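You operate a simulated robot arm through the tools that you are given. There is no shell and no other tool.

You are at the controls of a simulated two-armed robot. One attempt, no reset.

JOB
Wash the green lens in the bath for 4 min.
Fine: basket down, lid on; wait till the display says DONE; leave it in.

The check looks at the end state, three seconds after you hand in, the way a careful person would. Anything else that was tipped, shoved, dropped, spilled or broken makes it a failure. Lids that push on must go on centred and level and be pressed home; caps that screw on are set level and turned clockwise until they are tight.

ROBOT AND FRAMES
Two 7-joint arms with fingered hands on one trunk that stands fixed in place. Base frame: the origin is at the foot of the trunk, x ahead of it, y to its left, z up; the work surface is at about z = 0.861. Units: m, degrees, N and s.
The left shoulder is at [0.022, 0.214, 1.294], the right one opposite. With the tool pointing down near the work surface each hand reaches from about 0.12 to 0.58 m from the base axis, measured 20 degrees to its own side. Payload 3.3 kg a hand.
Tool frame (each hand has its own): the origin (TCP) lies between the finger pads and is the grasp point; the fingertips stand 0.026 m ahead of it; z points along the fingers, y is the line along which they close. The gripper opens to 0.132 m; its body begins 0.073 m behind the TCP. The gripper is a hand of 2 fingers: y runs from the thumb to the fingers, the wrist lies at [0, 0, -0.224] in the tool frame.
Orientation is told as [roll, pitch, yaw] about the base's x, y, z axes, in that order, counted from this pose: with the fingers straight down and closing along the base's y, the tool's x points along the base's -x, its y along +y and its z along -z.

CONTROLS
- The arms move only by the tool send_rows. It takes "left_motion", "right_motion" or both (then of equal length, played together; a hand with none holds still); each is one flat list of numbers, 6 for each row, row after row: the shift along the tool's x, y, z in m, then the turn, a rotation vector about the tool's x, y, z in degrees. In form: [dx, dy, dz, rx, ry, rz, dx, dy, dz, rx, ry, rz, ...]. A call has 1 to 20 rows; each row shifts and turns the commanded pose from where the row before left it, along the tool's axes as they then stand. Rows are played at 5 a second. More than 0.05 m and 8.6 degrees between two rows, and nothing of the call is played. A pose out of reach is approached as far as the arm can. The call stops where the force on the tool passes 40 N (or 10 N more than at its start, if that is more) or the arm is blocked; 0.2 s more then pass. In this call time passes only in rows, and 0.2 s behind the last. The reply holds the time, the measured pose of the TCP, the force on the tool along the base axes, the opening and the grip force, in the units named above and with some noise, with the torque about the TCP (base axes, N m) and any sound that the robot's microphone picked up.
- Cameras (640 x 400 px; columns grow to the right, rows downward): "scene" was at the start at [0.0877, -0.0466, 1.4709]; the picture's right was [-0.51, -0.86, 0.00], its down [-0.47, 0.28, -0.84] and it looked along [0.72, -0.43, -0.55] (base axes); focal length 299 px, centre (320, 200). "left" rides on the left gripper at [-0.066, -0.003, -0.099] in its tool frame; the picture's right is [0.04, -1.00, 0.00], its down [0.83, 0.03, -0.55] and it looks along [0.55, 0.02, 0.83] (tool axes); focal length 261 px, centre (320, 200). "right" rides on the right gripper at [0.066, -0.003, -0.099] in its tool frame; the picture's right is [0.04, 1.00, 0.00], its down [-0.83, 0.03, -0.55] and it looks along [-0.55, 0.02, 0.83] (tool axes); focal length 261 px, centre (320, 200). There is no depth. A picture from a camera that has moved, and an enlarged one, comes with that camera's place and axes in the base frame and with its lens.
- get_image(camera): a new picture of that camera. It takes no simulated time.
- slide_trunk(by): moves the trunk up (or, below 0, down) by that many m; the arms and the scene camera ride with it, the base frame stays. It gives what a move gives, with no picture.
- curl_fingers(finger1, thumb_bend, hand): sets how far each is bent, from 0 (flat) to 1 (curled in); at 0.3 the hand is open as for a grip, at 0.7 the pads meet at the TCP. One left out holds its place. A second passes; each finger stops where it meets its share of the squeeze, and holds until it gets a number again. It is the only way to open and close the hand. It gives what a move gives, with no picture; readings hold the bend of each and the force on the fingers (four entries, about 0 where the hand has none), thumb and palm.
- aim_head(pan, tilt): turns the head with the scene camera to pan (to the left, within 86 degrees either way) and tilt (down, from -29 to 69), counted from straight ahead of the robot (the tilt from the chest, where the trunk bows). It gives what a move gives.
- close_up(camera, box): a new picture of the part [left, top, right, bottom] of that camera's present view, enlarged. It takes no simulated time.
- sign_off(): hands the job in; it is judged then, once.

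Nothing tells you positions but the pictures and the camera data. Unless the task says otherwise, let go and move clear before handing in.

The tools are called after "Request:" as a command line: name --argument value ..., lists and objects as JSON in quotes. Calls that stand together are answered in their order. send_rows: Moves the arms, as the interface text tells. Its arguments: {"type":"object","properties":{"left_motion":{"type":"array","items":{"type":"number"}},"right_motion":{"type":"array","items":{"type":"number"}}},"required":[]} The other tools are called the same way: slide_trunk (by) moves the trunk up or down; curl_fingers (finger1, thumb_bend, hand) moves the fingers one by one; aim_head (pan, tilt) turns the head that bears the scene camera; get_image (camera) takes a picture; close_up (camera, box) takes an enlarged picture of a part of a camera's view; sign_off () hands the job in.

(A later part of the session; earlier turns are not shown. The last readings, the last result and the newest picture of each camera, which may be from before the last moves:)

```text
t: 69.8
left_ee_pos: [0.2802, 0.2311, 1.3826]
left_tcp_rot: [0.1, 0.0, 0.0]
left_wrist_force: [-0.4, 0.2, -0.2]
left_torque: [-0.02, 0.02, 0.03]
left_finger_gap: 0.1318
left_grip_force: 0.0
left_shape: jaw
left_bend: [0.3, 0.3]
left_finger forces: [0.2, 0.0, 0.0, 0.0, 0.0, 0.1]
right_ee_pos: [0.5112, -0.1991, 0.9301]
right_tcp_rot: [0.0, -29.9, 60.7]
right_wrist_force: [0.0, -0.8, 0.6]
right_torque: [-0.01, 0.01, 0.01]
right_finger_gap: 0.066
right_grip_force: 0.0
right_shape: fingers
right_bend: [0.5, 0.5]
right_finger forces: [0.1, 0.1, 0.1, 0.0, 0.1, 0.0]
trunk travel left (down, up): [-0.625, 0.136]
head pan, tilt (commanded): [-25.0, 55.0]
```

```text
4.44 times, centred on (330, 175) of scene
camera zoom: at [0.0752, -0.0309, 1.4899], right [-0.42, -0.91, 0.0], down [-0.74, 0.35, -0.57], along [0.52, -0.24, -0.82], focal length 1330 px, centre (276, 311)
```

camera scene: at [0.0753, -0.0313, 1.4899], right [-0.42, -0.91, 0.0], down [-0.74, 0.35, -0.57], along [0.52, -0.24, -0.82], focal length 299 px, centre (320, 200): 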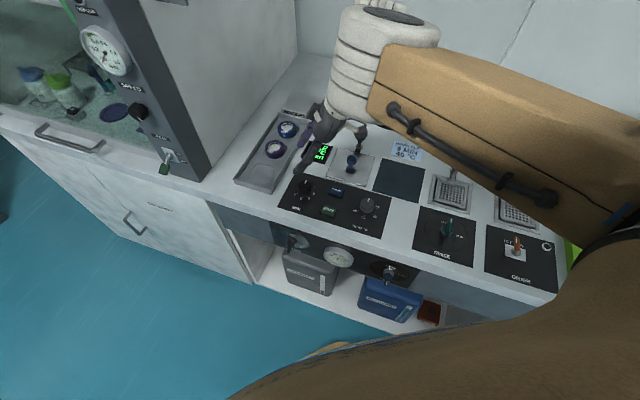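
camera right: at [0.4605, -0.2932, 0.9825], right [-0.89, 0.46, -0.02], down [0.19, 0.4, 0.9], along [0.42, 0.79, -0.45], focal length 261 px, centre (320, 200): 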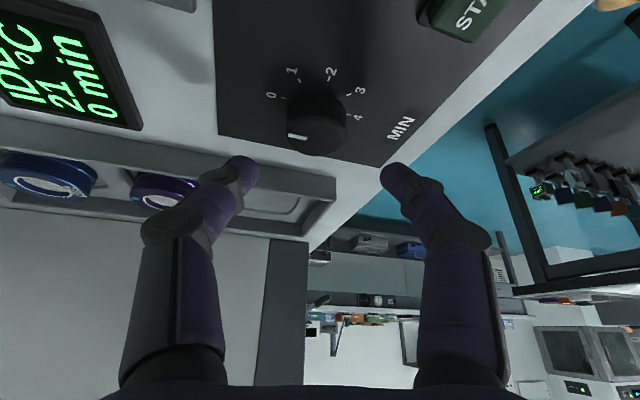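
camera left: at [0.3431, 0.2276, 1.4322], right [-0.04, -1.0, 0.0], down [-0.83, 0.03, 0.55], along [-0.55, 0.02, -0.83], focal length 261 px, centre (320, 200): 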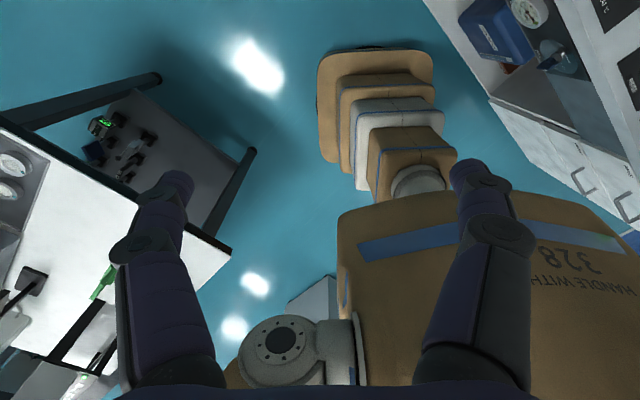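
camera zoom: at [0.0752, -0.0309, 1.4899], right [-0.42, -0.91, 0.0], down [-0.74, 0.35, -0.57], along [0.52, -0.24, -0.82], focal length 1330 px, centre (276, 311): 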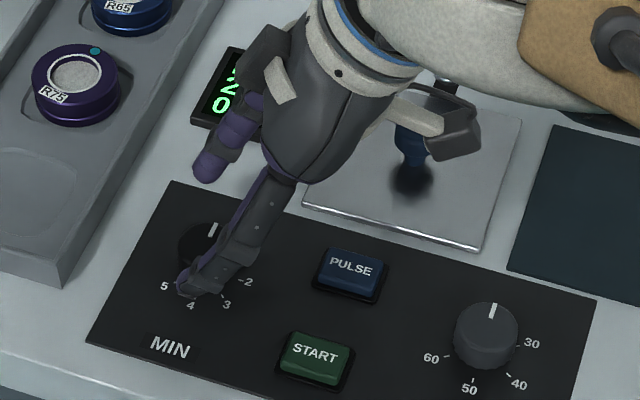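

I'll test the yaw range here in the air by swinging about the dial axis from 60° down toward 5°, before gripping.

Request:
send_rows --right_motion '[0, 0.0012, 0, 4, 0, 6.93, 0, 0.0012, 0, 4, 0, 6.93, 0, 0.0012, 0, 4, 0, 6.93, 0, 0.0012, 0, 4, 0, 6.93, 0, 0.0012, 0, 4, 0, 6.93, 0, 0.0012, 0, 4, 0, 6.93, 0, 0.0012, 0, 4, 0, 6.93, 0, 0, 0, 0, 0, 0]'

Request:
get_image --camera "right"

```text
t: 71.6
left_ee_pos: [0.2798, 0.2314, 1.3827]
left_tcp_rot: [0.0, -0.1, 0.1]
left_wrist_force: [0.4, 1.0, 0.1]
left_torque: [-0.01, -0.01, 0.0]
left_finger_gap: 0.1318
left_grip_force: 0.1
left_shape: jaw
left_bend: [0.3, 0.3]
left_finger forces: [0.2, 0.0, 0.1, 0.0, 0.0, 0.0]
right_ee_pos: [0.5407, -0.248, 0.9167]
right_tcp_rot: [0.1, -30.1, 3.8]
right_wrist_force: [-0.2, 0.3, -0.3]
right_torque: [-0.05, 0.01, -0.01]
right_finger_gap: 0.0662
right_grip_force: 0.1
right_shape: fingers
right_bend: [0.5, 0.5]
right_finger forces: [0.0, 0.0, 0.0, 0.0, 0.1, 0.0]
right hand out of reach, approached as far as the arm can: row 5, 6, 7
trunk travel left (down, up): [-0.625, 0.136]
head pan, tilt (commanded): [-25.0, 55.0]
```

```text
taken
camera right: at [0.4339, -0.2583, 0.9693], right [-0.1, 0.99, -0.02], down [0.44, 0.06, 0.9], along [0.89, 0.08, -0.44], focal length 261 px, centre (320, 200)
```

right: 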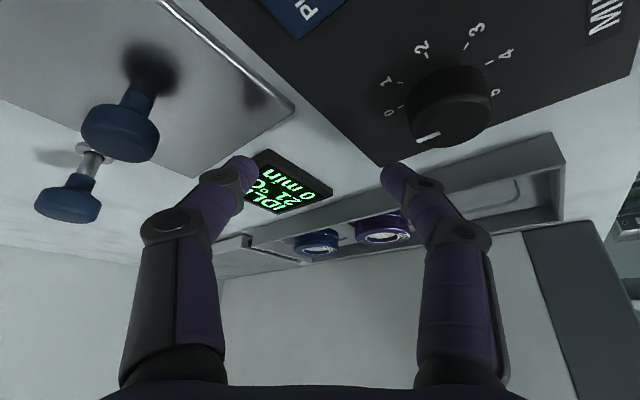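

Below about yaw 27° the tilted hand drifts, so nothing was touched but I need a different posture. A vertical tool should have a much wider yaw range; I'll lift, straighten the hand to vertical, and lower the trunk slightly for reach.

Request:
send_rows --right_motion '[-0.02, 0, -0.0346, 0, 0, 0, -0.02, 0, -0.0346, 0, 0, 0, 0.02, 0, -0.0346, 0, 0, 0, 0.03, 0, 0, 0, 7.5, 0, 0.02, 0, 0, 0, 7.5, 0, 0, 0, 0, 0, 7.5, 0, 0, 0, 0, 0, 7.5, 0, 0, 0, 0, 0, 0, 0]'

Request:
get_image --camera "scene"

```text
t: 73.4
left_ee_pos: [0.2804, 0.2308, 1.3824]
left_tcp_rot: [0.0, 0.0, 0.0]
left_wrist_force: [-0.3, 0.0, -0.1]
left_torque: [0.01, 0.0, 0.03]
left_finger_gap: 0.1317
left_grip_force: 0.0
left_shape: jaw
left_bend: [0.3, 0.3]
left_finger forces: [0.0, 0.1, 0.0, 0.0, 0.1, 0.2]
right_ee_pos: [0.4738, -0.2739, 0.9888]
right_tcp_rot: [-0.1, 0.1, 4.9]
right_wrist_force: [0.4, 0.4, 0.1]
right_torque: [-0.01, -0.02, -0.01]
right_finger_gap: 0.0659
right_grip_force: 0.0
right_shape: fingers
right_bend: [0.5, 0.5]
right_finger forces: [0.1, 0.0, 0.1, 0.1, 0.1, 0.0]
right hand out of reach, approached as far as the arm can: row 1, 2, 3
trunk travel left (down, up): [-0.625, 0.136]
head pan, tilt (commanded): [-25.0, 55.0]
```

```text
taken
camera scene: at [0.0748, -0.0307, 1.4899], right [-0.42, -0.91, 0.0], down [-0.74, 0.35, -0.57], along [0.52, -0.24, -0.82], focal length 299 px, centre (320, 200)
```

scene: 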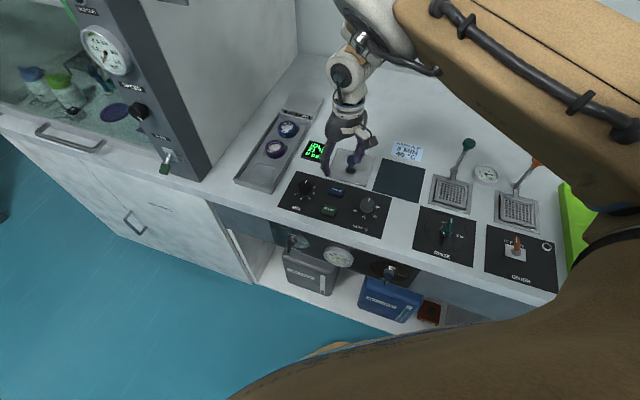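

Request:
send_rows --right_motion '[0, 0, -0.03, 0, 0, 0]'

Request:
slide_trunk --by -0.06

Request:
send_rows --right_motion '[-0.016, 0.0255, 0, 0, 0, 0, -0.016, 0.0255, 0, 0, 0, 0, -0.016, 0.0255, 0, 0, 0, 0, 0, 0, 0, 0, 0, 0]'

```text
t: 73.8
left_ee_pos: [0.2799, 0.2308, 1.3824]
left_tcp_rot: [0.0, 0.0, 0.1]
left_wrist_force: [0.0, 0.5, -0.3]
left_torque: [0.05, 0.0, -0.02]
left_finger_gap: 0.1319
left_grip_force: 0.0
left_shape: jaw
left_bend: [0.3, 0.3]
left_finger forces: [0.1, 0.0, 0.0, 0.0, 0.0, 0.1]
right_ee_pos: [0.4735, -0.2747, 1.019]
right_tcp_rot: [0.0, 0.0, 4.8]
right_wrist_force: [0.1, 0.5, 0.2]
right_torque: [-0.01, -0.03, -0.05]
right_finger_gap: 0.0664
right_grip_force: 0.1
right_shape: fingers
right_bend: [0.5, 0.5]
right_finger forces: [0.0, 0.0, 0.0, 0.0, 0.1, 0.0]
trunk travel left (down, up): [-0.625, 0.136]
head pan, tilt (commanded): [-25.0, 55.0]
```

```text
t: 74.8
left_ee_pos: [0.2797, 0.2299, 1.3222]
left_tcp_rot: [0.0, 0.1, 0.0]
left_wrist_force: [-0.3, -0.5, 0.0]
left_torque: [-0.02, 0.01, 0.02]
left_finger_gap: 0.1318
left_grip_force: 0.0
left_shape: jaw
left_bend: [0.3, 0.3]
left_finger forces: [0.0, 0.1, 0.0, 0.0, 0.0, 0.0]
right_ee_pos: [0.4736, -0.2749, 0.9596]
right_tcp_rot: [0.0, 0.0, 4.8]
right_wrist_force: [-0.2, -0.9, -0.4]
right_torque: [0.01, 0.0, -0.03]
right_finger_gap: 0.066
right_grip_force: 0.0
right_shape: fingers
right_bend: [0.5, 0.5]
right_finger forces: [0.0, 0.1, 0.0, 0.0, 0.1, 0.1]
trunk travel left (down, up): [-0.565, 0.196]
head pan, tilt (commanded): [-25.0, 55.0]
```

```text
t: 75.8
left_ee_pos: [0.2806, 0.23, 1.3234]
left_tcp_rot: [0.0, 0.1, 0.0]
left_wrist_force: [-0.4, 0.6, -0.5]
left_torque: [0.0, 0.02, -0.02]
left_finger_gap: 0.1319
left_grip_force: 0.0
left_shape: jaw
left_bend: [0.3, 0.3]
left_finger forces: [0.0, 0.0, 0.1, 0.0, 0.0, 0.1]
right_ee_pos: [0.516, -0.1931, 0.9599]
right_tcp_rot: [0.0, -0.1, 4.8]
right_wrist_force: [-0.3, 0.2, -0.1]
right_torque: [-0.03, 0.03, 0.0]
right_finger_gap: 0.0664
right_grip_force: 0.0
right_shape: fingers
right_bend: [0.5, 0.5]
right_finger forces: [0.0, 0.0, 0.0, 0.0, 0.0, 0.1]
trunk travel left (down, up): [-0.565, 0.196]
head pan, tilt (commanded): [-25.0, 55.0]
```

With the hand vertical the arm reaches the dial exactly. I'll test how far the yaw can go each way here in the air.

Request:
send_rows --right_motion '[0, 0, 0, 0, 0, 8, 0, 0, 0, 0, 0, 8, 0, 0, 0, 0, 0, 8, 0, 0, 0, 0, 0, 8, 0, 0, 0, 0, 0, 0]'

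Request:
get_image --camera "right"

```text
t: 77.0
left_ee_pos: [0.2809, 0.23, 1.3227]
left_tcp_rot: [0.0, -0.1, 0.0]
left_wrist_force: [-0.4, 0.7, -0.2]
left_torque: [0.02, 0.04, 0.01]
left_finger_gap: 0.132
left_grip_force: 0.0
left_shape: jaw
left_bend: [0.3, 0.3]
left_finger forces: [0.0, 0.0, 0.0, 0.0, 0.1, 0.1]
right_ee_pos: [0.5166, -0.194, 0.9594]
right_tcp_rot: [0.0, 0.0, -27.3]
right_wrist_force: [-0.3, -0.1, 0.4]
right_torque: [0.0, 0.02, 0.03]
right_finger_gap: 0.0661
right_grip_force: 0.0
right_shape: fingers
right_bend: [0.5, 0.5]
right_finger forces: [0.0, 0.1, 0.0, 0.0, 0.0, 0.0]
trunk travel left (down, up): [-0.565, 0.196]
head pan, tilt (commanded): [-25.0, 55.0]
```

```text
taken
camera right: at [0.4563, -0.1665, 1.0574], right [0.42, 0.91, 0.0], down [0.76, -0.35, 0.55], along [0.5, -0.23, -0.83], focal length 261 px, centre (320, 200)
```

right: 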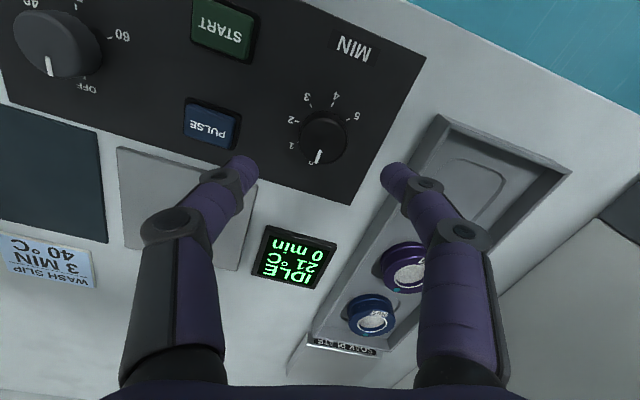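

Request:
send_rows --right_motion '[0, 0, 0, 0, 0, 8, 0, 0, 0, 0, 0, 8, 0, 0, 0, 0, 0, 8, 0, 0, 0, 0, 0, 0]'

```text
t: 78.0
left_ee_pos: [0.2807, 0.231, 1.3221]
left_tcp_rot: [0.0, 0.0, 0.0]
left_wrist_force: [0.1, 0.8, 0.2]
left_torque: [-0.02, -0.01, -0.02]
left_finger_gap: 0.132
left_grip_force: 0.1
left_shape: jaw
left_bend: [0.3, 0.3]
left_finger forces: [0.1, 0.0, 0.0, 0.0, 0.0, 0.0]
right_ee_pos: [0.4725, -0.2451, 0.9574]
right_tcp_rot: [0.2, -0.1, -51.0]
right_wrist_force: [0.2, -0.1, 0.2]
right_torque: [-0.01, 0.04, -0.02]
right_finger_gap: 0.0663
right_grip_force: 0.0
right_shape: fingers
right_bend: [0.5, 0.5]
right_finger forces: [0.0, 0.1, 0.0, 0.0, 0.0, 0.0]
right hand out of reach, approached as far as the arm can: row 2, 3
trunk travel left (down, up): [-0.565, 0.196]
head pan, tilt (commanded): [-25.0, 55.0]
```

Request:
send_rows --right_motion '[0, 0, 0, 0, 0, -8, 0, 0, 0, 0, 0, -8, 0, 0, 0, 0, 0, -8, 0, 0, 0, 0, 0, -8, 0, 0, 0, 0, 0, -8, 0, 0, 0, 0, 0, -8, 0, 0, 0, 0, 0, -8, 0, 0, 0, 0, 0, -8, 0, 0, 0, 0, 0, -8, 0, 0, 0, 0, 0, -8, 0, 0, 0, 0, 0, -8, 0, 0, 0, 0, 0, -8, 0, 0, 0, 0, 0, -8, 0, 0, 0, 0, 0, 0]'

```text
t: 81.0
left_ee_pos: [0.2799, 0.2315, 1.3221]
left_tcp_rot: [0.0, 0.1, -0.1]
left_wrist_force: [0.4, 0.8, -0.2]
left_torque: [-0.04, 0.03, 0.03]
left_finger_gap: 0.1319
left_grip_force: 0.0
left_shape: jaw
left_bend: [0.3, 0.3]
left_finger forces: [0.0, 0.0, 0.0, 0.1, 0.0, 0.1]
right_ee_pos: [0.4724, -0.2511, 0.9572]
right_tcp_rot: [0.2, -0.2, 51.8]
right_wrist_force: [0.4, 0.6, -0.3]
right_torque: [-0.01, 0.0, 0.0]
right_finger_gap: 0.0657
right_grip_force: 0.0
right_shape: fingers
right_bend: [0.5, 0.5]
right_finger forces: [0.0, 0.1, 0.0, 0.0, 0.0, 0.0]
trunk travel left (down, up): [-0.565, 0.196]
head pan, tilt (commanded): [-25.0, 55.0]
```

Request:
send_rows --right_motion '[-0.0362, 0.0009, 0, 0, 0, 0, -0.0361, 0.0009, 0, 0, 0, 0, 0, 0, 0, 0, 0, -8, 0, 0, 0, 0, 0, -8, 0, 0, 0, 0, 0, 0]'

Request:
get_image --camera "right"

Request:
close_up --camera "scene" --box '[260, 130, 400, 220]'

```text
t: 82.2
left_ee_pos: [0.2806, 0.2294, 1.3228]
left_tcp_rot: [0.0, 0.0, 0.0]
left_wrist_force: [-0.3, -0.1, 0.8]
left_torque: [0.0, -0.08, 0.02]
left_finger_gap: 0.1321
left_grip_force: 0.2
left_shape: jaw
left_bend: [0.3, 0.3]
left_finger forces: [0.0, 0.0, 0.0, 0.0, 0.0, 0.0]
right_ee_pos: [0.5144, -0.1864, 0.9585]
right_tcp_rot: [0.1, 0.0, 68.9]
right_wrist_force: [-0.2, -0.2, 0.6]
right_torque: [0.02, 0.01, 0.0]
right_finger_gap: 0.0662
right_grip_force: 0.1
right_shape: fingers
right_bend: [0.5, 0.5]
right_finger forces: [0.0, 0.0, 0.1, 0.0, 0.0, 0.1]
trunk travel left (down, up): [-0.565, 0.196]
head pan, tilt (commanded): [-25.0, 55.0]
```

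```text
taken
camera right: at [0.4929, -0.2488, 1.0564], right [-0.95, 0.32, 0.0], down [0.27, 0.79, 0.55], along [0.18, 0.52, -0.83], focal length 261 px, centre (320, 200)
```

right: 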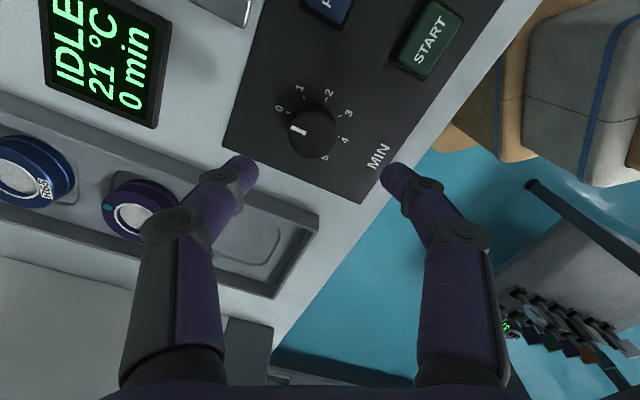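

```text
4.44 times, centred on (330, 175) of scene
camera zoom: at [0.0769, -0.0313, 1.4299], right [-0.42, -0.91, 0.0], down [-0.74, 0.35, -0.57], along [0.52, -0.24, -0.82], focal length 1330 px, centre (276, 311)
```

zoom: 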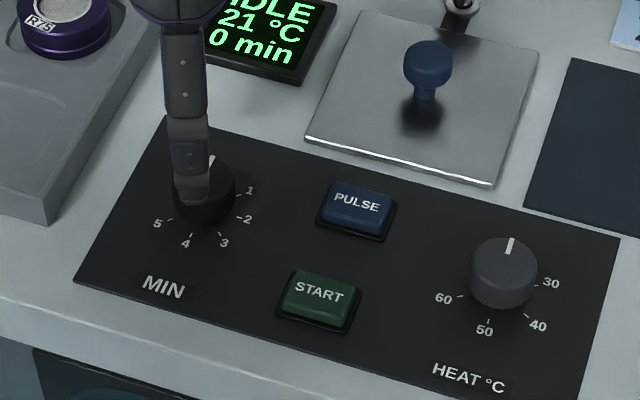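

The usable yaw range here is about +69° to −30°, so two strokes of 90° will do the half turn. I'll centre on the dial and go down.

Request:
send_rows --right_motion '[0.006, -0.0041, 0, 0, 0, 0, 0, 0, 0.03, 0, 0, 0, 0, 0, 0.02, 0, 0, 0, 0, 0, 0, 0, 0, 0]'

Request:
get_image --camera "right"

Request:
close_up --camera "scene" --box '[260, 130, 400, 220]'

```text
t: 83.2
left_ee_pos: [0.2805, 0.2298, 1.3221]
left_tcp_rot: [0.0, 0.1, 0.0]
left_wrist_force: [-1.2, 0.0, -1.0]
left_torque: [0.01, -0.01, 0.03]
left_finger_gap: 0.1319
left_grip_force: 0.0
left_shape: jaw
left_bend: [0.3, 0.3]
left_finger forces: [0.0, 0.0, 0.1, 0.0, 0.1, 0.1]
right_ee_pos: [0.5161, -0.1933, 0.9081]
right_tcp_rot: [0.0, 0.0, 68.8]
right_wrist_force: [0.0, -0.8, 0.8]
right_torque: [-0.02, -0.02, 0.01]
right_finger_gap: 0.0661
right_grip_force: 0.0
right_shape: fingers
right_bend: [0.5, 0.5]
right_finger forces: [0.1, 0.1, 0.0, 0.0, 0.0, 0.0]
trunk travel left (down, up): [-0.565, 0.196]
head pan, tilt (commanded): [-25.0, 55.0]
```

```text
taken
camera right: at [0.4939, -0.2553, 1.0066], right [-0.95, 0.32, 0.0], down [0.27, 0.79, 0.55], along [0.18, 0.52, -0.83], focal length 261 px, centre (320, 200)
```

right: 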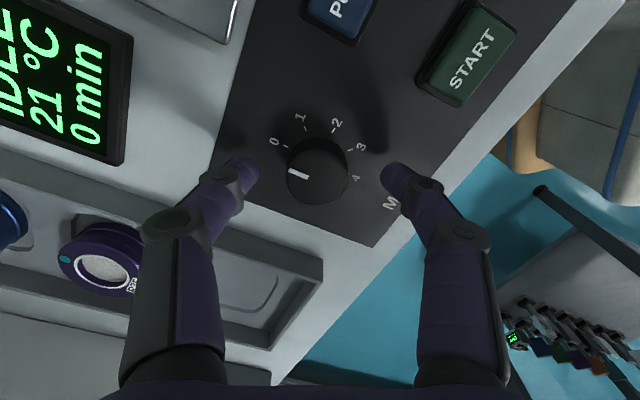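

```text
4.44 times, centred on (330, 175) of scene
camera zoom: at [0.0771, -0.0311, 1.4299], right [-0.42, -0.91, 0.0], down [-0.74, 0.35, -0.57], along [0.52, -0.24, -0.82], focal length 1330 px, centre (276, 311)
```

zoom: 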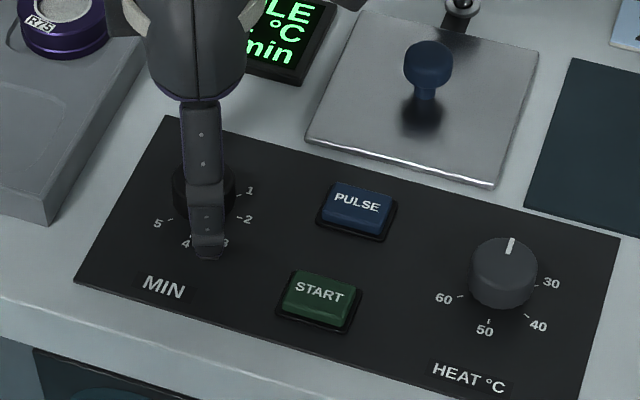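

Request:
send_rows --right_motion '[0, 0, 0.0065, 0, 0, 0, 0, 0, 0.0065, 0, 0, 0]'

Request:
curl_fingers --hand "right" --finger1 0.66 --thumb_bend 0.66

Request:
get_image --camera "right"

```text
t: 83.8
left_ee_pos: [0.2818, 0.2293, 1.3217]
left_tcp_rot: [-0.1, -0.1, 0.0]
left_wrist_force: [-0.3, -0.6, 0.3]
left_torque: [-0.05, -0.02, 0.03]
left_finger_gap: 0.1322
left_grip_force: 0.0
left_shape: jaw
left_bend: [0.3, 0.3]
left_finger forces: [0.1, 0.0, 0.1, 0.1, 0.1, 0.1]
right_ee_pos: [0.515, -0.1939, 0.8957]
right_tcp_rot: [-0.1, -0.1, 68.8]
right_wrist_force: [-0.7, -0.8, -0.3]
right_torque: [-0.01, 0.01, 0.01]
right_finger_gap: 0.0662
right_grip_force: 0.0
right_shape: fingers
right_bend: [0.5, 0.5]
right_finger forces: [0.4, 0.0, 0.0, 0.0, 0.1, 0.0]
trunk travel left (down, up): [-0.565, 0.196]
head pan, tilt (commanded): [-25.0, 55.0]
```

```text
t: 84.8
left_ee_pos: [0.2804, 0.2301, 1.3235]
left_tcp_rot: [0.0, -0.1, 0.0]
left_wrist_force: [0.5, 0.0, -0.2]
left_torque: [0.01, -0.03, 0.02]
left_finger_gap: 0.1319
left_grip_force: 0.0
left_shape: jaw
left_bend: [0.3, 0.3]
left_finger forces: [0.1, 0.1, 0.0, 0.0, 0.1, 0.1]
right_ee_pos: [0.5155, -0.1929, 0.8957]
right_tcp_rot: [0.0, 0.0, 68.7]
right_wrist_force: [2.4, -2.4, -1.3]
right_torque: [0.0, -0.04, -0.01]
right_finger_gap: 0.0305
right_grip_force: 4.8
right_shape: fingers
right_bend: [0.62, 0.63]
right_finger forces: [3.5, 0.1, 0.0, 0.1, 6.8, 0.0]
trunk travel left (down, up): [-0.565, 0.196]
head pan, tilt (commanded): [-25.0, 55.0]
```

```text
taken
camera right: at [0.4938, -0.2563, 0.9937], right [-0.95, 0.32, 0.0], down [0.27, 0.79, 0.55], along [0.18, 0.52, -0.83], focal length 261 px, centre (320, 200)
```

right: 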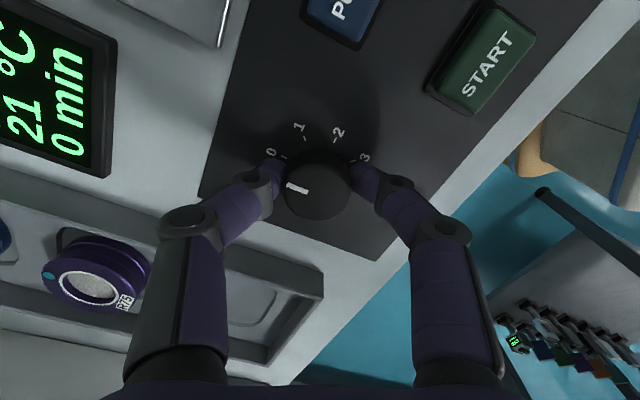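

Request:
curl_fingers --hand "right" --finger1 0.7 --thumb_bend 0.7

Request:
send_rows --right_motion '[0, 0, 0, 0, 0, 7.5, 0, 0, 0, 0, 0, 7.5]'

Request:
get_image --camera "right"

```text
t: 85.8
left_ee_pos: [0.2808, 0.2301, 1.3223]
left_tcp_rot: [0.0, 0.0, 0.0]
left_wrist_force: [-0.4, 0.3, 0.2]
left_torque: [-0.01, 0.0, -0.02]
left_finger_gap: 0.132
left_grip_force: 0.2
left_shape: jaw
left_bend: [0.3, 0.3]
left_finger forces: [0.0, 0.1, 0.0, 0.1, 0.0, 0.1]
right_ee_pos: [0.517, -0.1936, 0.8943]
right_tcp_rot: [-0.1, 0.0, 68.8]
right_wrist_force: [5.0, -3.7, -1.6]
right_torque: [-0.03, -0.1, -0.02]
right_finger_gap: 0.0291
right_grip_force: 9.1
right_shape: fingers
right_bend: [0.62, 0.64]
right_finger forces: [6.2, 0.0, 0.0, 0.0, 12.1, 0.0]
trunk travel left (down, up): [-0.565, 0.196]
head pan, tilt (commanded): [-25.0, 55.0]
```

```text
t: 86.4
left_ee_pos: [0.2802, 0.2301, 1.323]
left_tcp_rot: [0.0, 0.1, 0.0]
left_wrist_force: [0.1, -0.7, 0.3]
left_torque: [-0.03, -0.02, -0.01]
left_finger_gap: 0.1318
left_grip_force: 0.0
left_shape: jaw
left_bend: [0.3, 0.3]
left_finger forces: [0.1, 0.0, 0.0, 0.1, 0.1, 0.0]
right_ee_pos: [0.516, -0.194, 0.8949]
right_tcp_rot: [0.2, 0.1, 53.7]
right_wrist_force: [1.8, -2.0, -2.8]
right_torque: [-0.01, -0.01, 0.01]
right_finger_gap: 0.0295
right_grip_force: 8.9
right_shape: fingers
right_bend: [0.62, 0.64]
right_finger forces: [7.6, 0.1, 0.0, 0.1, 9.9, 0.0]
trunk travel left (down, up): [-0.565, 0.196]
head pan, tilt (commanded): [-25.0, 55.0]
```

```text
taken
camera right: at [0.4787, -0.2487, 0.9936], right [-0.83, 0.56, 0.0], down [0.47, 0.69, 0.55], along [0.31, 0.46, -0.83], focal length 261 px, centre (320, 200)
```

right: 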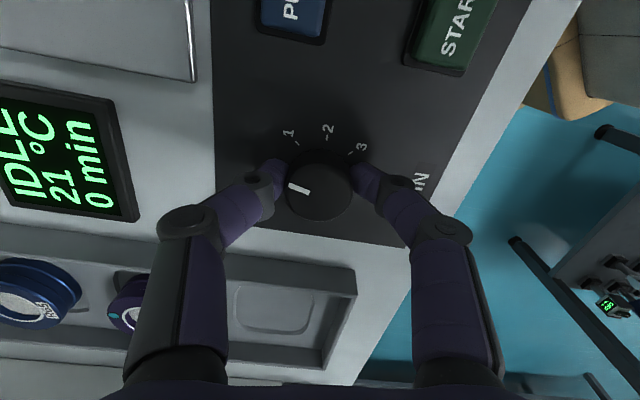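

The dial turns with the hand. I'll continue this stroke down to about yaw −21°.

Request:
send_rows --right_motion '[0, 0, 0, 0, 0, 7.5, 0, 0, 0, 0, 0, 7.5, 0, 0, 0, 0, 0, 7.5, 0, 0, 0, 0, 0, 7.5, 0, 0, 0, 0, 0, 7.5]'

Request:
get_image --camera "right"

```text
t: 87.6
left_ee_pos: [0.2798, 0.2306, 1.321]
left_tcp_rot: [0.0, -0.1, 0.1]
left_wrist_force: [0.1, 0.2, -0.5]
left_torque: [0.0, -0.02, -0.03]
left_finger_gap: 0.132
left_grip_force: 0.1
left_shape: jaw
left_bend: [0.3, 0.3]
left_finger forces: [0.0, 0.1, 0.1, 0.0, 0.0, 0.0]
right_ee_pos: [0.5153, -0.1928, 0.8945]
right_tcp_rot: [0.0, 0.0, 16.2]
right_wrist_force: [-4.5, -3.8, 0.9]
right_torque: [-0.04, 0.07, -0.01]
right_finger_gap: 0.0298
right_grip_force: 9.8
right_shape: fingers
right_bend: [0.62, 0.65]
right_finger forces: [8.3, 0.0, 0.1, 0.1, 10.7, 0.1]
trunk travel left (down, up): [-0.565, 0.196]
head pan, tilt (commanded): [-25.0, 55.0]
```

```text
taken
camera right: at [0.4529, -0.2137, 0.9932], right [-0.32, 0.95, 0.0], down [0.79, 0.26, 0.55], along [0.52, 0.18, -0.83], focal length 261 px, centre (320, 200)
```

right: 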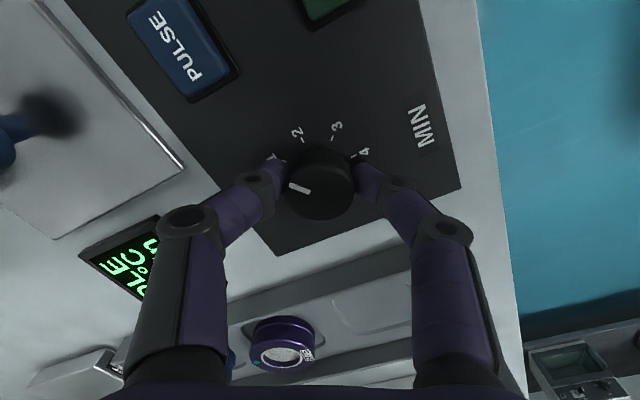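

Request:
send_rows --right_motion '[0, 0, 0, 0, 0, 7.5, 0, 0, 0, 0, 0, 7.5, 0, 0, 0, 0, 0, 7.5, 0, 0, 0, 0, 0, 7.5, 0, 0, 0, 0, 0, 6]'

Request:
get_image --camera "right"

Request:
close_up --camera "scene" --box '[260, 120, 400, 210]'

```text
t: 88.8
left_ee_pos: [0.2804, 0.2294, 1.3219]
left_tcp_rot: [0.0, 0.0, 0.0]
left_wrist_force: [0.1, -0.3, -0.3]
left_torque: [-0.02, -0.03, 0.0]
left_finger_gap: 0.1317
left_grip_force: 0.0
left_shape: jaw
left_bend: [0.3, 0.3]
left_finger forces: [0.0, 0.0, 0.1, 0.1, 0.1, 0.0]
right_ee_pos: [0.5153, -0.1921, 0.8943]
right_tcp_rot: [0.0, 0.0, -19.7]
right_wrist_force: [-6.8, 1.4, 0.4]
right_torque: [0.07, 0.1, -0.02]
right_finger_gap: 0.0297
right_grip_force: 9.4
right_shape: fingers
right_bend: [0.62, 0.65]
right_finger forces: [9.0, 0.1, 0.0, 0.0, 10.1, 0.0]
trunk travel left (down, up): [-0.565, 0.196]
head pan, tilt (commanded): [-25.0, 55.0]
```

```text
taken
camera right: at [0.4525, -0.1726, 0.9932], right [0.3, 0.95, 0.0], down [0.79, -0.25, 0.55], along [0.53, -0.17, -0.83], focal length 261 px, centre (320, 200)
```

right: 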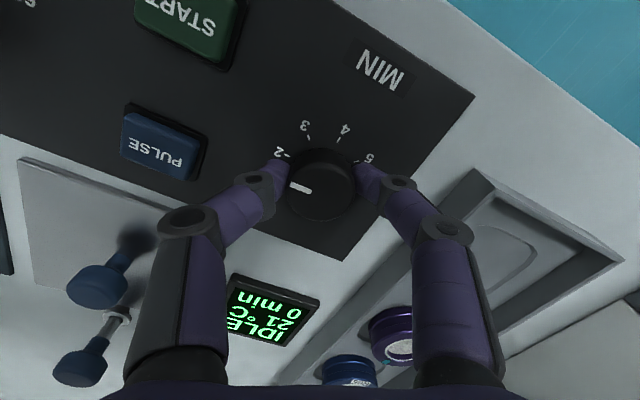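

```text
4.44 times, centred on (330, 165) of scene
camera zoom: at [0.0762, -0.031, 1.4299], right [-0.42, -0.91, 0.0], down [-0.74, 0.35, -0.57], along [0.52, -0.24, -0.82], focal length 1330 px, centre (276, 356)
```

zoom: 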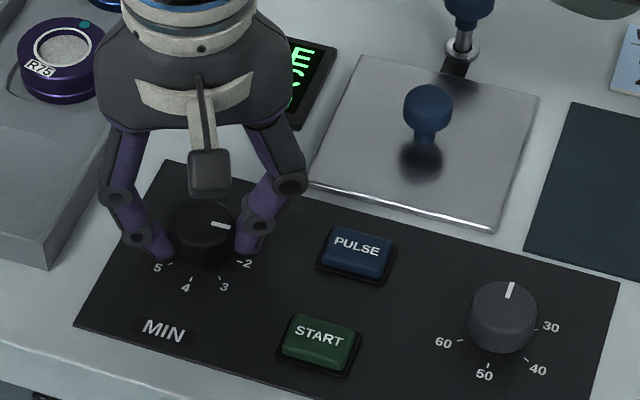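

The pointer is now at about 2. I'll release, swing back around the dial to yaw 69°, and take a second stroke.

Request:
curl_fingers --hand "right" --finger1 0.5 --thumb_bend 0.5

Request:
send_rows --right_motion '[0, 0, -0.012, 0, 0, 0, 0, 0, 0, 0, 0, -8, 0, 0, 0, 0, 0, -8, 0, 0, 0, 0, 0, -8, 0, 0, 0, 0, 0, -8, 0, 0, 0, 0, 0, -8, 0, 0, 0, 0, 0, -8, 0, 0, 0, 0, 0, -8, 0, 0, 0, 0, 0, -8, 0, 0, 0, 0, 0, -8, 0, 0, 0, 0, 0, -8, 0, 0, 0, 0, 0, -8, 0, 0, 0, 0, 0, 0]'

Request:
get_image --camera "right"

Request:
close_up --camera "scene" --box '[260, 120, 400, 210]'

```text
t: 89.8
left_ee_pos: [0.2803, 0.2306, 1.3219]
left_tcp_rot: [0.0, 0.0, 0.0]
left_wrist_force: [-0.1, -0.7, 0.3]
left_torque: [-0.01, -0.01, 0.0]
left_finger_gap: 0.132
left_grip_force: 0.1
left_shape: jaw
left_bend: [0.3, 0.3]
left_finger forces: [0.1, 0.1, 0.0, 0.1, 0.0, 0.0]
right_ee_pos: [0.5167, -0.1923, 0.8951]
right_tcp_rot: [0.1, -0.1, -19.7]
right_wrist_force: [2.1, -1.1, 7.0]
right_torque: [-0.01, -0.05, 0.0]
right_finger_gap: 0.0665
right_grip_force: 3.7
right_shape: fingers
right_bend: [0.5, 0.5]
right_finger forces: [3.4, 0.0, 0.0, 0.0, 3.0, 0.1]
trunk travel left (down, up): [-0.565, 0.196]
head pan, tilt (commanded): [-25.0, 55.0]
```

```text
t: 92.6
left_ee_pos: [0.2808, 0.2313, 1.3216]
left_tcp_rot: [-0.1, 0.0, 0.0]
left_wrist_force: [0.6, 0.2, 0.5]
left_torque: [-0.01, 0.02, 0.01]
left_finger_gap: 0.1316
left_grip_force: 0.0
left_shape: jaw
left_bend: [0.3, 0.3]
left_finger forces: [0.0, 0.1, 0.1, 0.0, 0.1, 0.0]
right_ee_pos: [0.5162, -0.1926, 0.9054]
right_tcp_rot: [0.0, 0.0, 68.4]
right_wrist_force: [0.2, 0.4, 1.3]
right_torque: [0.0, 0.0, 0.0]
right_finger_gap: 0.0662
right_grip_force: 0.0
right_shape: fingers
right_bend: [0.5, 0.5]
right_finger forces: [0.1, 0.0, 0.1, 0.0, 0.1, 0.0]
trunk travel left (down, up): [-0.565, 0.196]
head pan, tilt (commanded): [-25.0, 55.0]
```

```text
taken
camera right: at [0.494, -0.2549, 1.0046], right [-0.94, 0.33, 0.0], down [0.27, 0.79, 0.55], along [0.18, 0.52, -0.83], focal length 261 px, centre (320, 200)
```

right: 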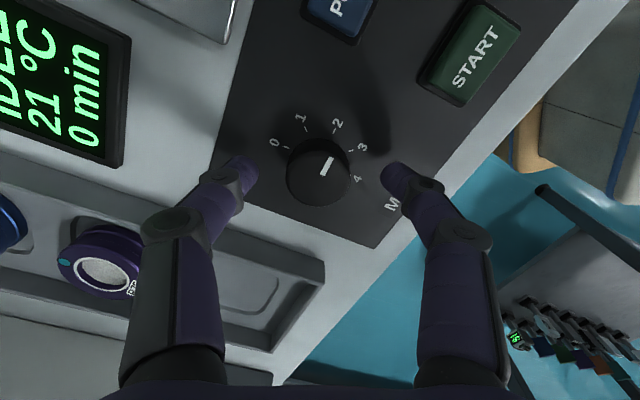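

```text
4.44 times, centred on (330, 165) of scene
camera zoom: at [0.077, -0.0312, 1.4299], right [-0.42, -0.91, 0.0], down [-0.74, 0.35, -0.57], along [0.52, -0.24, -0.82], focal length 1330 px, centre (276, 356)
```

zoom: 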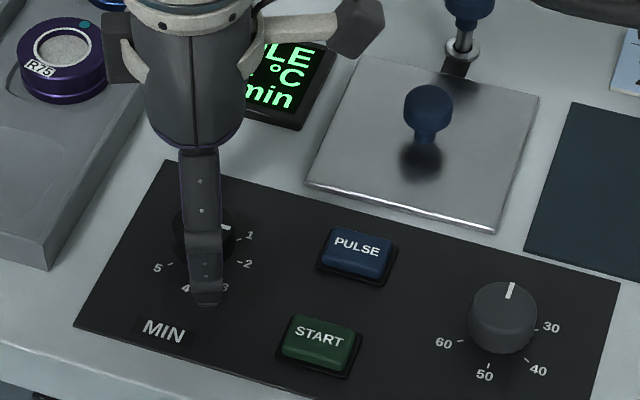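

The pointer reads exactly 2. Second stroke: lower, grip, and turn another 90° clockwise.

Request:
send_rows --right_motion '[0, 0, 0.0105, 0, 0, 0]'

Request:
curl_fingers --hand "right" --finger1 0.7 --thumb_bend 0.7

Request:
send_rows --right_motion '[0, 0, 0, 0, 0, 7.5, 0, 0, 0, 0, 0, 7.5, 0, 0, 0, 0, 0, 7.5, 0, 0, 0, 0, 0, 7.5, 0, 0, 0, 0, 0, 7.5, 0, 0, 0, 0, 0, 7.5, 0, 0, 0, 0, 0, 7.5, 0, 0, 0, 0, 0, 7.5, 0, 0, 0, 0, 0, 7.5, 0, 0, 0, 0, 0, 7.5, 0, 0, 0, 0, 0, 7.5, 0, 0, 0, 0, 0, 7.5, 0, 0, 0, 0, 0, 0]'

Request:
get_image --camera "right"

Request:
close_up --camera "scene" --box '[260, 120, 400, 210]'

```text
t: 93.0
left_ee_pos: [0.2808, 0.2296, 1.3216]
left_tcp_rot: [-0.1, 0.0, 0.0]
left_wrist_force: [0.0, 0.1, 0.4]
left_torque: [-0.01, -0.02, 0.03]
left_finger_gap: 0.1319
left_grip_force: 0.1
left_shape: jaw
left_bend: [0.3, 0.3]
left_finger forces: [0.0, 0.0, 0.0, 0.0, 0.0, 0.0]
right_ee_pos: [0.5154, -0.1929, 0.8967]
right_tcp_rot: [-0.1, 0.0, 68.3]
right_wrist_force: [0.0, -0.1, 1.0]
right_torque: [-0.03, -0.02, -0.01]
right_finger_gap: 0.0663
right_grip_force: 0.2
right_shape: fingers
right_bend: [0.5, 0.5]
right_finger forces: [0.3, 0.1, 0.0, 0.0, 0.1, 0.0]
trunk travel left (down, up): [-0.565, 0.196]
head pan, tilt (commanded): [-25.0, 55.0]
```

```text
t: 94.0
left_ee_pos: [0.2804, 0.2313, 1.3219]
left_tcp_rot: [0.0, 0.0, 0.0]
left_wrist_force: [-0.2, 0.2, 0.8]
left_torque: [0.02, -0.05, -0.01]
left_finger_gap: 0.1319
left_grip_force: 0.1
left_shape: jaw
left_bend: [0.3, 0.3]
left_finger forces: [0.1, 0.1, 0.1, 0.0, 0.0, 0.1]
right_ee_pos: [0.5157, -0.194, 0.8946]
right_tcp_rot: [0.0, -0.1, 68.3]
right_wrist_force: [4.1, -1.7, -1.9]
right_torque: [-0.06, -0.09, 0.02]
right_finger_gap: 0.0302
right_grip_force: 9.7
right_shape: fingers
right_bend: [0.61, 0.64]
right_finger forces: [7.0, 0.0, 0.1, 0.1, 12.1, 0.1]
trunk travel left (down, up): [-0.565, 0.196]
head pan, tilt (commanded): [-25.0, 55.0]
```

```text
t: 96.8
left_ee_pos: [0.2815, 0.2307, 1.3222]
left_tcp_rot: [0.0, 0.1, 0.0]
left_wrist_force: [0.5, 0.2, 0.1]
left_torque: [0.0, 0.0, -0.01]
left_finger_gap: 0.1318
left_grip_force: 0.0
left_shape: jaw
left_bend: [0.3, 0.3]
left_finger forces: [0.0, 0.1, 0.0, 0.0, 0.0, 0.0]
right_ee_pos: [0.5161, -0.1929, 0.8954]
right_tcp_rot: [-0.1, 0.0, -21.7]
right_wrist_force: [-1.7, 0.5, -7.4]
right_torque: [0.09, 0.02, -0.01]
right_finger_gap: 0.0301
right_grip_force: 8.3
right_shape: fingers
right_bend: [0.61, 0.64]
right_finger forces: [8.1, 0.1, 0.0, 0.0, 8.6, 0.0]
trunk travel left (down, up): [-0.565, 0.196]
head pan, tilt (commanded): [-25.0, 55.0]
```

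```text
taken
camera right: at [0.4538, -0.1709, 0.9945], right [0.33, 0.94, 0.0], down [0.79, -0.28, 0.55], along [0.52, -0.18, -0.83], focal length 261 px, centre (320, 200)
```

right: 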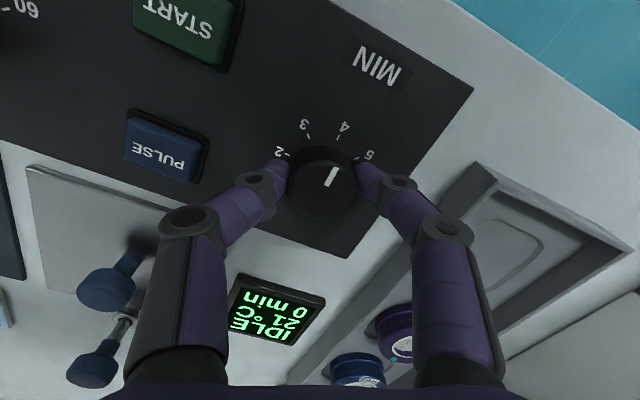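

```text
4.44 times, centred on (330, 165) of scene
camera zoom: at [0.0775, -0.0315, 1.4298], right [-0.42, -0.91, 0.0], down [-0.74, 0.35, -0.57], along [0.52, -0.24, -0.82], focal length 1330 px, centre (276, 356)
```

zoom: 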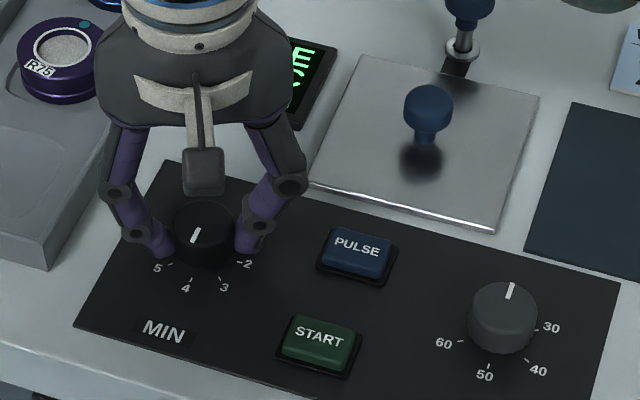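

The pointer looks to be at 4. I'll release, lift, and check it closely.

Request:
curl_fingers --hand "right" --finger1 0.5 --thumb_bend 0.5

Request:
send_rows --right_motion '[0, 0, -0.02, 0, 0, 0, 0, 0, -0.03, 0, 0, 0, 0, 0, -0.03, 0, 0, 0]'

Request:
close_up --camera "right" --box '[220, 60, 420, 200]'

Request:
close_up --camera "scene" --box '[260, 150, 350, 210]'

```text
t: 97.8
left_ee_pos: [0.281, 0.2301, 1.3229]
left_tcp_rot: [0.0, 0.0, 0.0]
left_wrist_force: [0.1, 0.3, -0.8]
left_torque: [0.0, 0.0, 0.04]
left_finger_gap: 0.1317
left_grip_force: 0.1
left_shape: jaw
left_bend: [0.3, 0.3]
left_finger forces: [0.0, 0.0, 0.0, 0.1, 0.0, 0.0]
right_ee_pos: [0.5158, -0.193, 0.8965]
right_tcp_rot: [-0.1, 0.0, -21.7]
right_wrist_force: [0.2, -0.1, 0.5]
right_torque: [0.0, -0.04, 0.02]
right_finger_gap: 0.0658
right_grip_force: 0.0
right_shape: fingers
right_bend: [0.5, 0.5]
right_finger forces: [0.0, 0.1, 0.0, 0.0, 0.0, 0.0]
trunk travel left (down, up): [-0.565, 0.196]
head pan, tilt (commanded): [-25.0, 55.0]
```

```text
t: 98.6
left_ee_pos: [0.2799, 0.2312, 1.3212]
left_tcp_rot: [0.1, 0.0, 0.0]
left_wrist_force: [0.0, 1.4, 0.4]
left_torque: [0.02, -0.03, 0.0]
left_finger_gap: 0.1323
left_grip_force: 0.0
left_shape: jaw
left_bend: [0.3, 0.3]
left_finger forces: [0.0, 0.0, 0.0, 0.1, 0.1, 0.1]
right_ee_pos: [0.5168, -0.1928, 0.9764]
right_tcp_rot: [-0.1, 0.0, -21.7]
right_wrist_force: [0.1, -0.4, 0.2]
right_torque: [0.03, -0.03, -0.03]
right_finger_gap: 0.066
right_grip_force: 0.1
right_shape: fingers
right_bend: [0.5, 0.5]
right_finger forces: [0.1, 0.0, 0.0, 0.0, 0.0, 0.0]
trunk travel left (down, up): [-0.565, 0.196]
head pan, tilt (commanded): [-25.0, 55.0]
```

```text
2.86 times, centred on (320, 130) of right
camera zoom: at [0.4539, -0.1718, 1.0765], right [0.33, 0.94, 0.0], down [0.79, -0.28, 0.55], along [0.52, -0.18, -0.83], focal length 745 px, centre (320, 400)
```

zoom: 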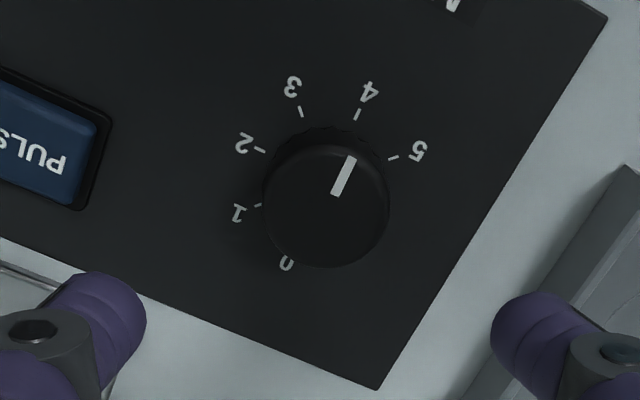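

```text
6.67 times, centred on (305, 180) of scene
camera zoom: at [0.0767, -0.0311, 1.4299], right [-0.42, -0.91, 0.0], down [-0.74, 0.35, -0.57], along [0.52, -0.24, -0.82], focal length 1995 px, centre (420, 333)
```

zoom: 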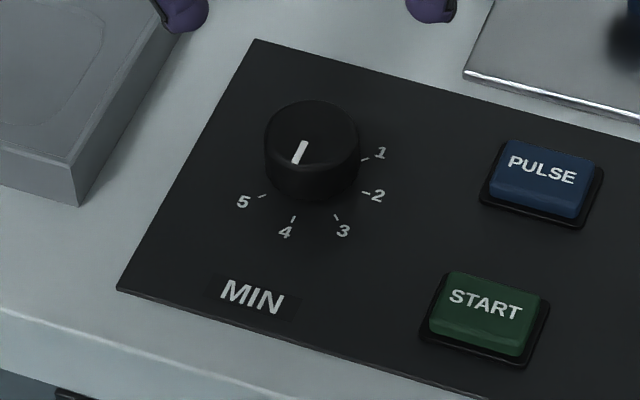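

The pointer is lined up with 4. Now I'll close the fingertips and move over START at about (0.431, −0.220).

Request:
curl_fingers --hand "right" --finger1 0.7 --thumb_bend 0.7

Request:
send_rows --right_motion '[0.0349, -0.0285, 0, 0, 0, 0, 0.0349, -0.0285, 0, 0, 0, 0, 0, 0, 0.036, 0, 0, 0, 0, 0, 0, 0, 0, 0]'

Request:
get_image --camera "right"

Request:
close_up --camera "scene" --box '[260, 140, 400, 230]'

```text
t: 99.6
left_ee_pos: [0.2782, 0.2303, 1.3218]
left_tcp_rot: [0.0, 0.0, 0.1]
left_wrist_force: [-1.1, -0.7, 0.6]
left_torque: [0.02, -0.02, -0.02]
left_finger_gap: 0.1322
left_grip_force: 0.1
left_shape: jaw
left_bend: [0.3, 0.3]
left_finger forces: [0.0, 0.0, 0.1, 0.1, 0.0, 0.1]
right_ee_pos: [0.5173, -0.1927, 0.9781]
right_tcp_rot: [0.0, 0.1, -21.7]
right_wrist_force: [0.3, 0.1, -0.5]
right_torque: [0.0, 0.03, -0.02]
right_finger_gap: 0.0018
right_grip_force: 0.0
right_shape: fingers
right_bend: [0.7, 0.7]
right_finger forces: [0.0, 0.0, 0.0, 0.0, 0.0, 0.0]
trunk travel left (down, up): [-0.565, 0.196]
head pan, tilt (commanded): [-25.0, 55.0]
```

```text
t: 100.6
left_ee_pos: [0.2804, 0.2311, 1.3223]
left_tcp_rot: [-0.1, 0.2, -0.1]
left_wrist_force: [0.6, 0.6, -0.1]
left_torque: [0.03, 0.01, 0.02]
left_finger_gap: 0.1322
left_grip_force: 0.0
left_shape: jaw
left_bend: [0.3, 0.3]
left_finger forces: [0.0, 0.0, 0.0, 0.0, 0.0, 0.1]
right_ee_pos: [0.4467, -0.2561, 0.9497]
right_tcp_rot: [0.6, 0.0, -23.1]
right_wrist_force: [-0.6, 0.0, 0.2]
right_torque: [0.01, 0.0, 0.0]
right_finger_gap: 0.0016
right_grip_force: 0.1
right_shape: fingers
right_bend: [0.7, 0.7]
right_finger forces: [0.0, 0.0, 0.1, 0.0, 0.1, 0.0]
right hand out of reach, approached as far as the arm can: row 1, 2
trunk travel left (down, up): [-0.565, 0.196]
head pan, tilt (commanded): [-25.0, 55.0]
```

```text
taken
camera right: at [0.3837, -0.2351, 1.0481], right [0.35, 0.93, 0.01], down [0.78, -0.3, 0.55], along [0.52, -0.19, -0.83], focal length 261 px, centre (320, 200)
```

right: 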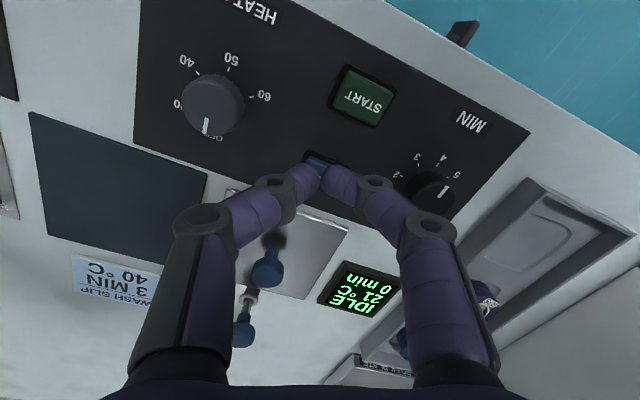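

```text
4.44 times, centred on (330, 185) of scene
camera zoom: at [0.0765, -0.0315, 1.4299], right [-0.42, -0.91, 0.0], down [-0.74, 0.35, -0.57], along [0.52, -0.24, -0.82], focal length 1330 px, centre (276, 267)
```

zoom: 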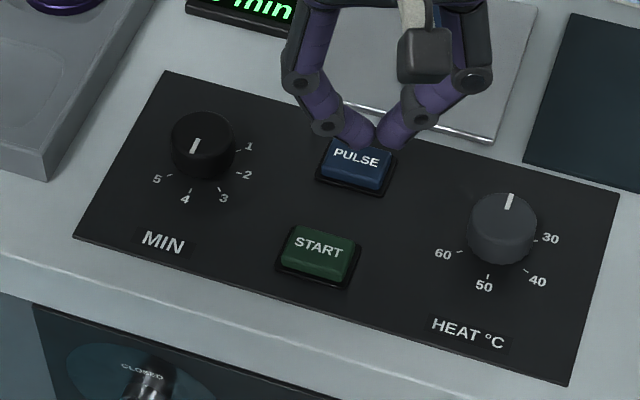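

At yaw −23° the closer position is outside its range, so I'll turn the hand to about yaw 17° before moving over START.

Request:
send_rows --right_motion '[0, 0, -0.02, 0, 0, 0, 0, 0, 0, 0, 0, -8, 0, 0, 0, 0, 0, -8, 0, 0, 0, 0, 0, -8, 0, 0, 0, 0, 0, -8, 0, 0, 0, 0, 0, -8, 0, 0, 0, 0, 0, 0]'

```text
t: 102.2
left_ee_pos: [0.2803, 0.2305, 1.3214]
left_tcp_rot: [0.0, 0.0, 0.0]
left_wrist_force: [-0.3, -0.4, 0.4]
left_torque: [0.04, 0.0, 0.05]
left_finger_gap: 0.132
left_grip_force: 0.1
left_shape: jaw
left_bend: [0.3, 0.3]
left_finger forces: [0.1, 0.0, 0.0, 0.0, 0.0, 0.1]
right_ee_pos: [0.4432, -0.2572, 0.9661]
right_tcp_rot: [1.0, 0.0, 16.7]
right_wrist_force: [0.8, -0.6, 0.0]
right_torque: [0.01, 0.01, 0.04]
right_finger_gap: 0.0016
right_grip_force: 0.0
right_shape: fingers
right_bend: [0.7, 0.7]
right_finger forces: [0.1, 0.0, 0.0, 0.0, 0.0, 0.0]
trunk travel left (down, up): [-0.565, 0.196]
head pan, tilt (commanded): [-25.0, 55.0]
```

Request:
send_rows --right_motion '[0.001, 0.0391, 0, 0, 0, 0, 0, 0, 0.03, 0, 0, 0, 0, 0, 0, 0, 0, 0]'

Request:
get_image --camera "right"

Request:
close_up --camera "scene" --box '[260, 140, 400, 230]'

```text
t: 103.0
left_ee_pos: [0.2791, 0.2312, 1.3225]
left_tcp_rot: [0.0, -0.1, 0.0]
left_wrist_force: [0.9, 0.2, 0.3]
left_torque: [0.02, 0.0, 0.01]
left_finger_gap: 0.1318
left_grip_force: 0.0
left_shape: jaw
left_bend: [0.3, 0.3]
left_finger forces: [0.1, 0.0, 0.1, 0.1, 0.1, 0.1]
right_ee_pos: [0.4496, -0.2517, 0.9374]
right_tcp_rot: [0.4, -0.3, 16.9]
right_wrist_force: [0.2, 0.0, -0.1]
right_torque: [0.03, 0.04, -0.02]
right_finger_gap: 0.0018
right_grip_force: 0.0
right_shape: fingers
right_bend: [0.7, 0.7]
right_finger forces: [0.0, 0.1, 0.0, 0.0, 0.0, 0.0]
right hand out of reach, approached as far as the arm can: row 1
trunk travel left (down, up): [-0.565, 0.196]
head pan, tilt (commanded): [-25.0, 55.0]
```

```text
taken
camera right: at [0.3868, -0.2741, 1.0355], right [-0.33, 0.94, 0.01], down [0.78, 0.27, 0.56], along [0.53, 0.19, -0.83], focal length 261 px, centre (320, 200)
```

right: 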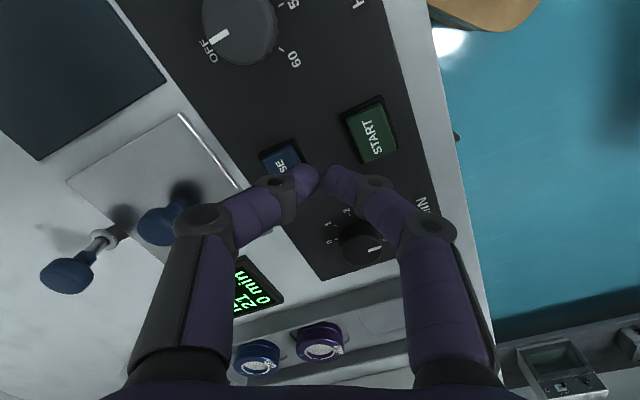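

```text
4.44 times, centred on (330, 185) of scene
camera zoom: at [0.0766, -0.0309, 1.4299], right [-0.42, -0.91, 0.0], down [-0.74, 0.35, -0.57], along [0.52, -0.24, -0.82], focal length 1330 px, centre (276, 267)
```

zoom: 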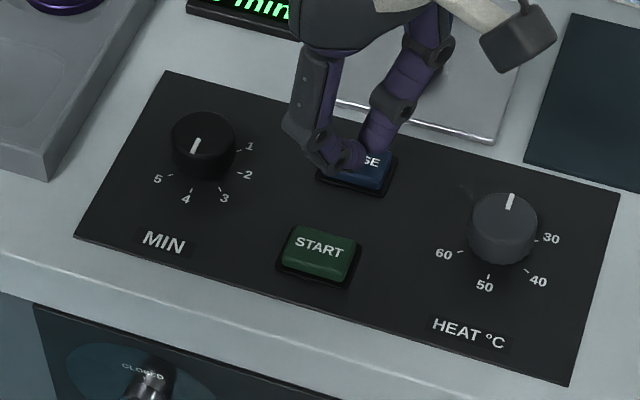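

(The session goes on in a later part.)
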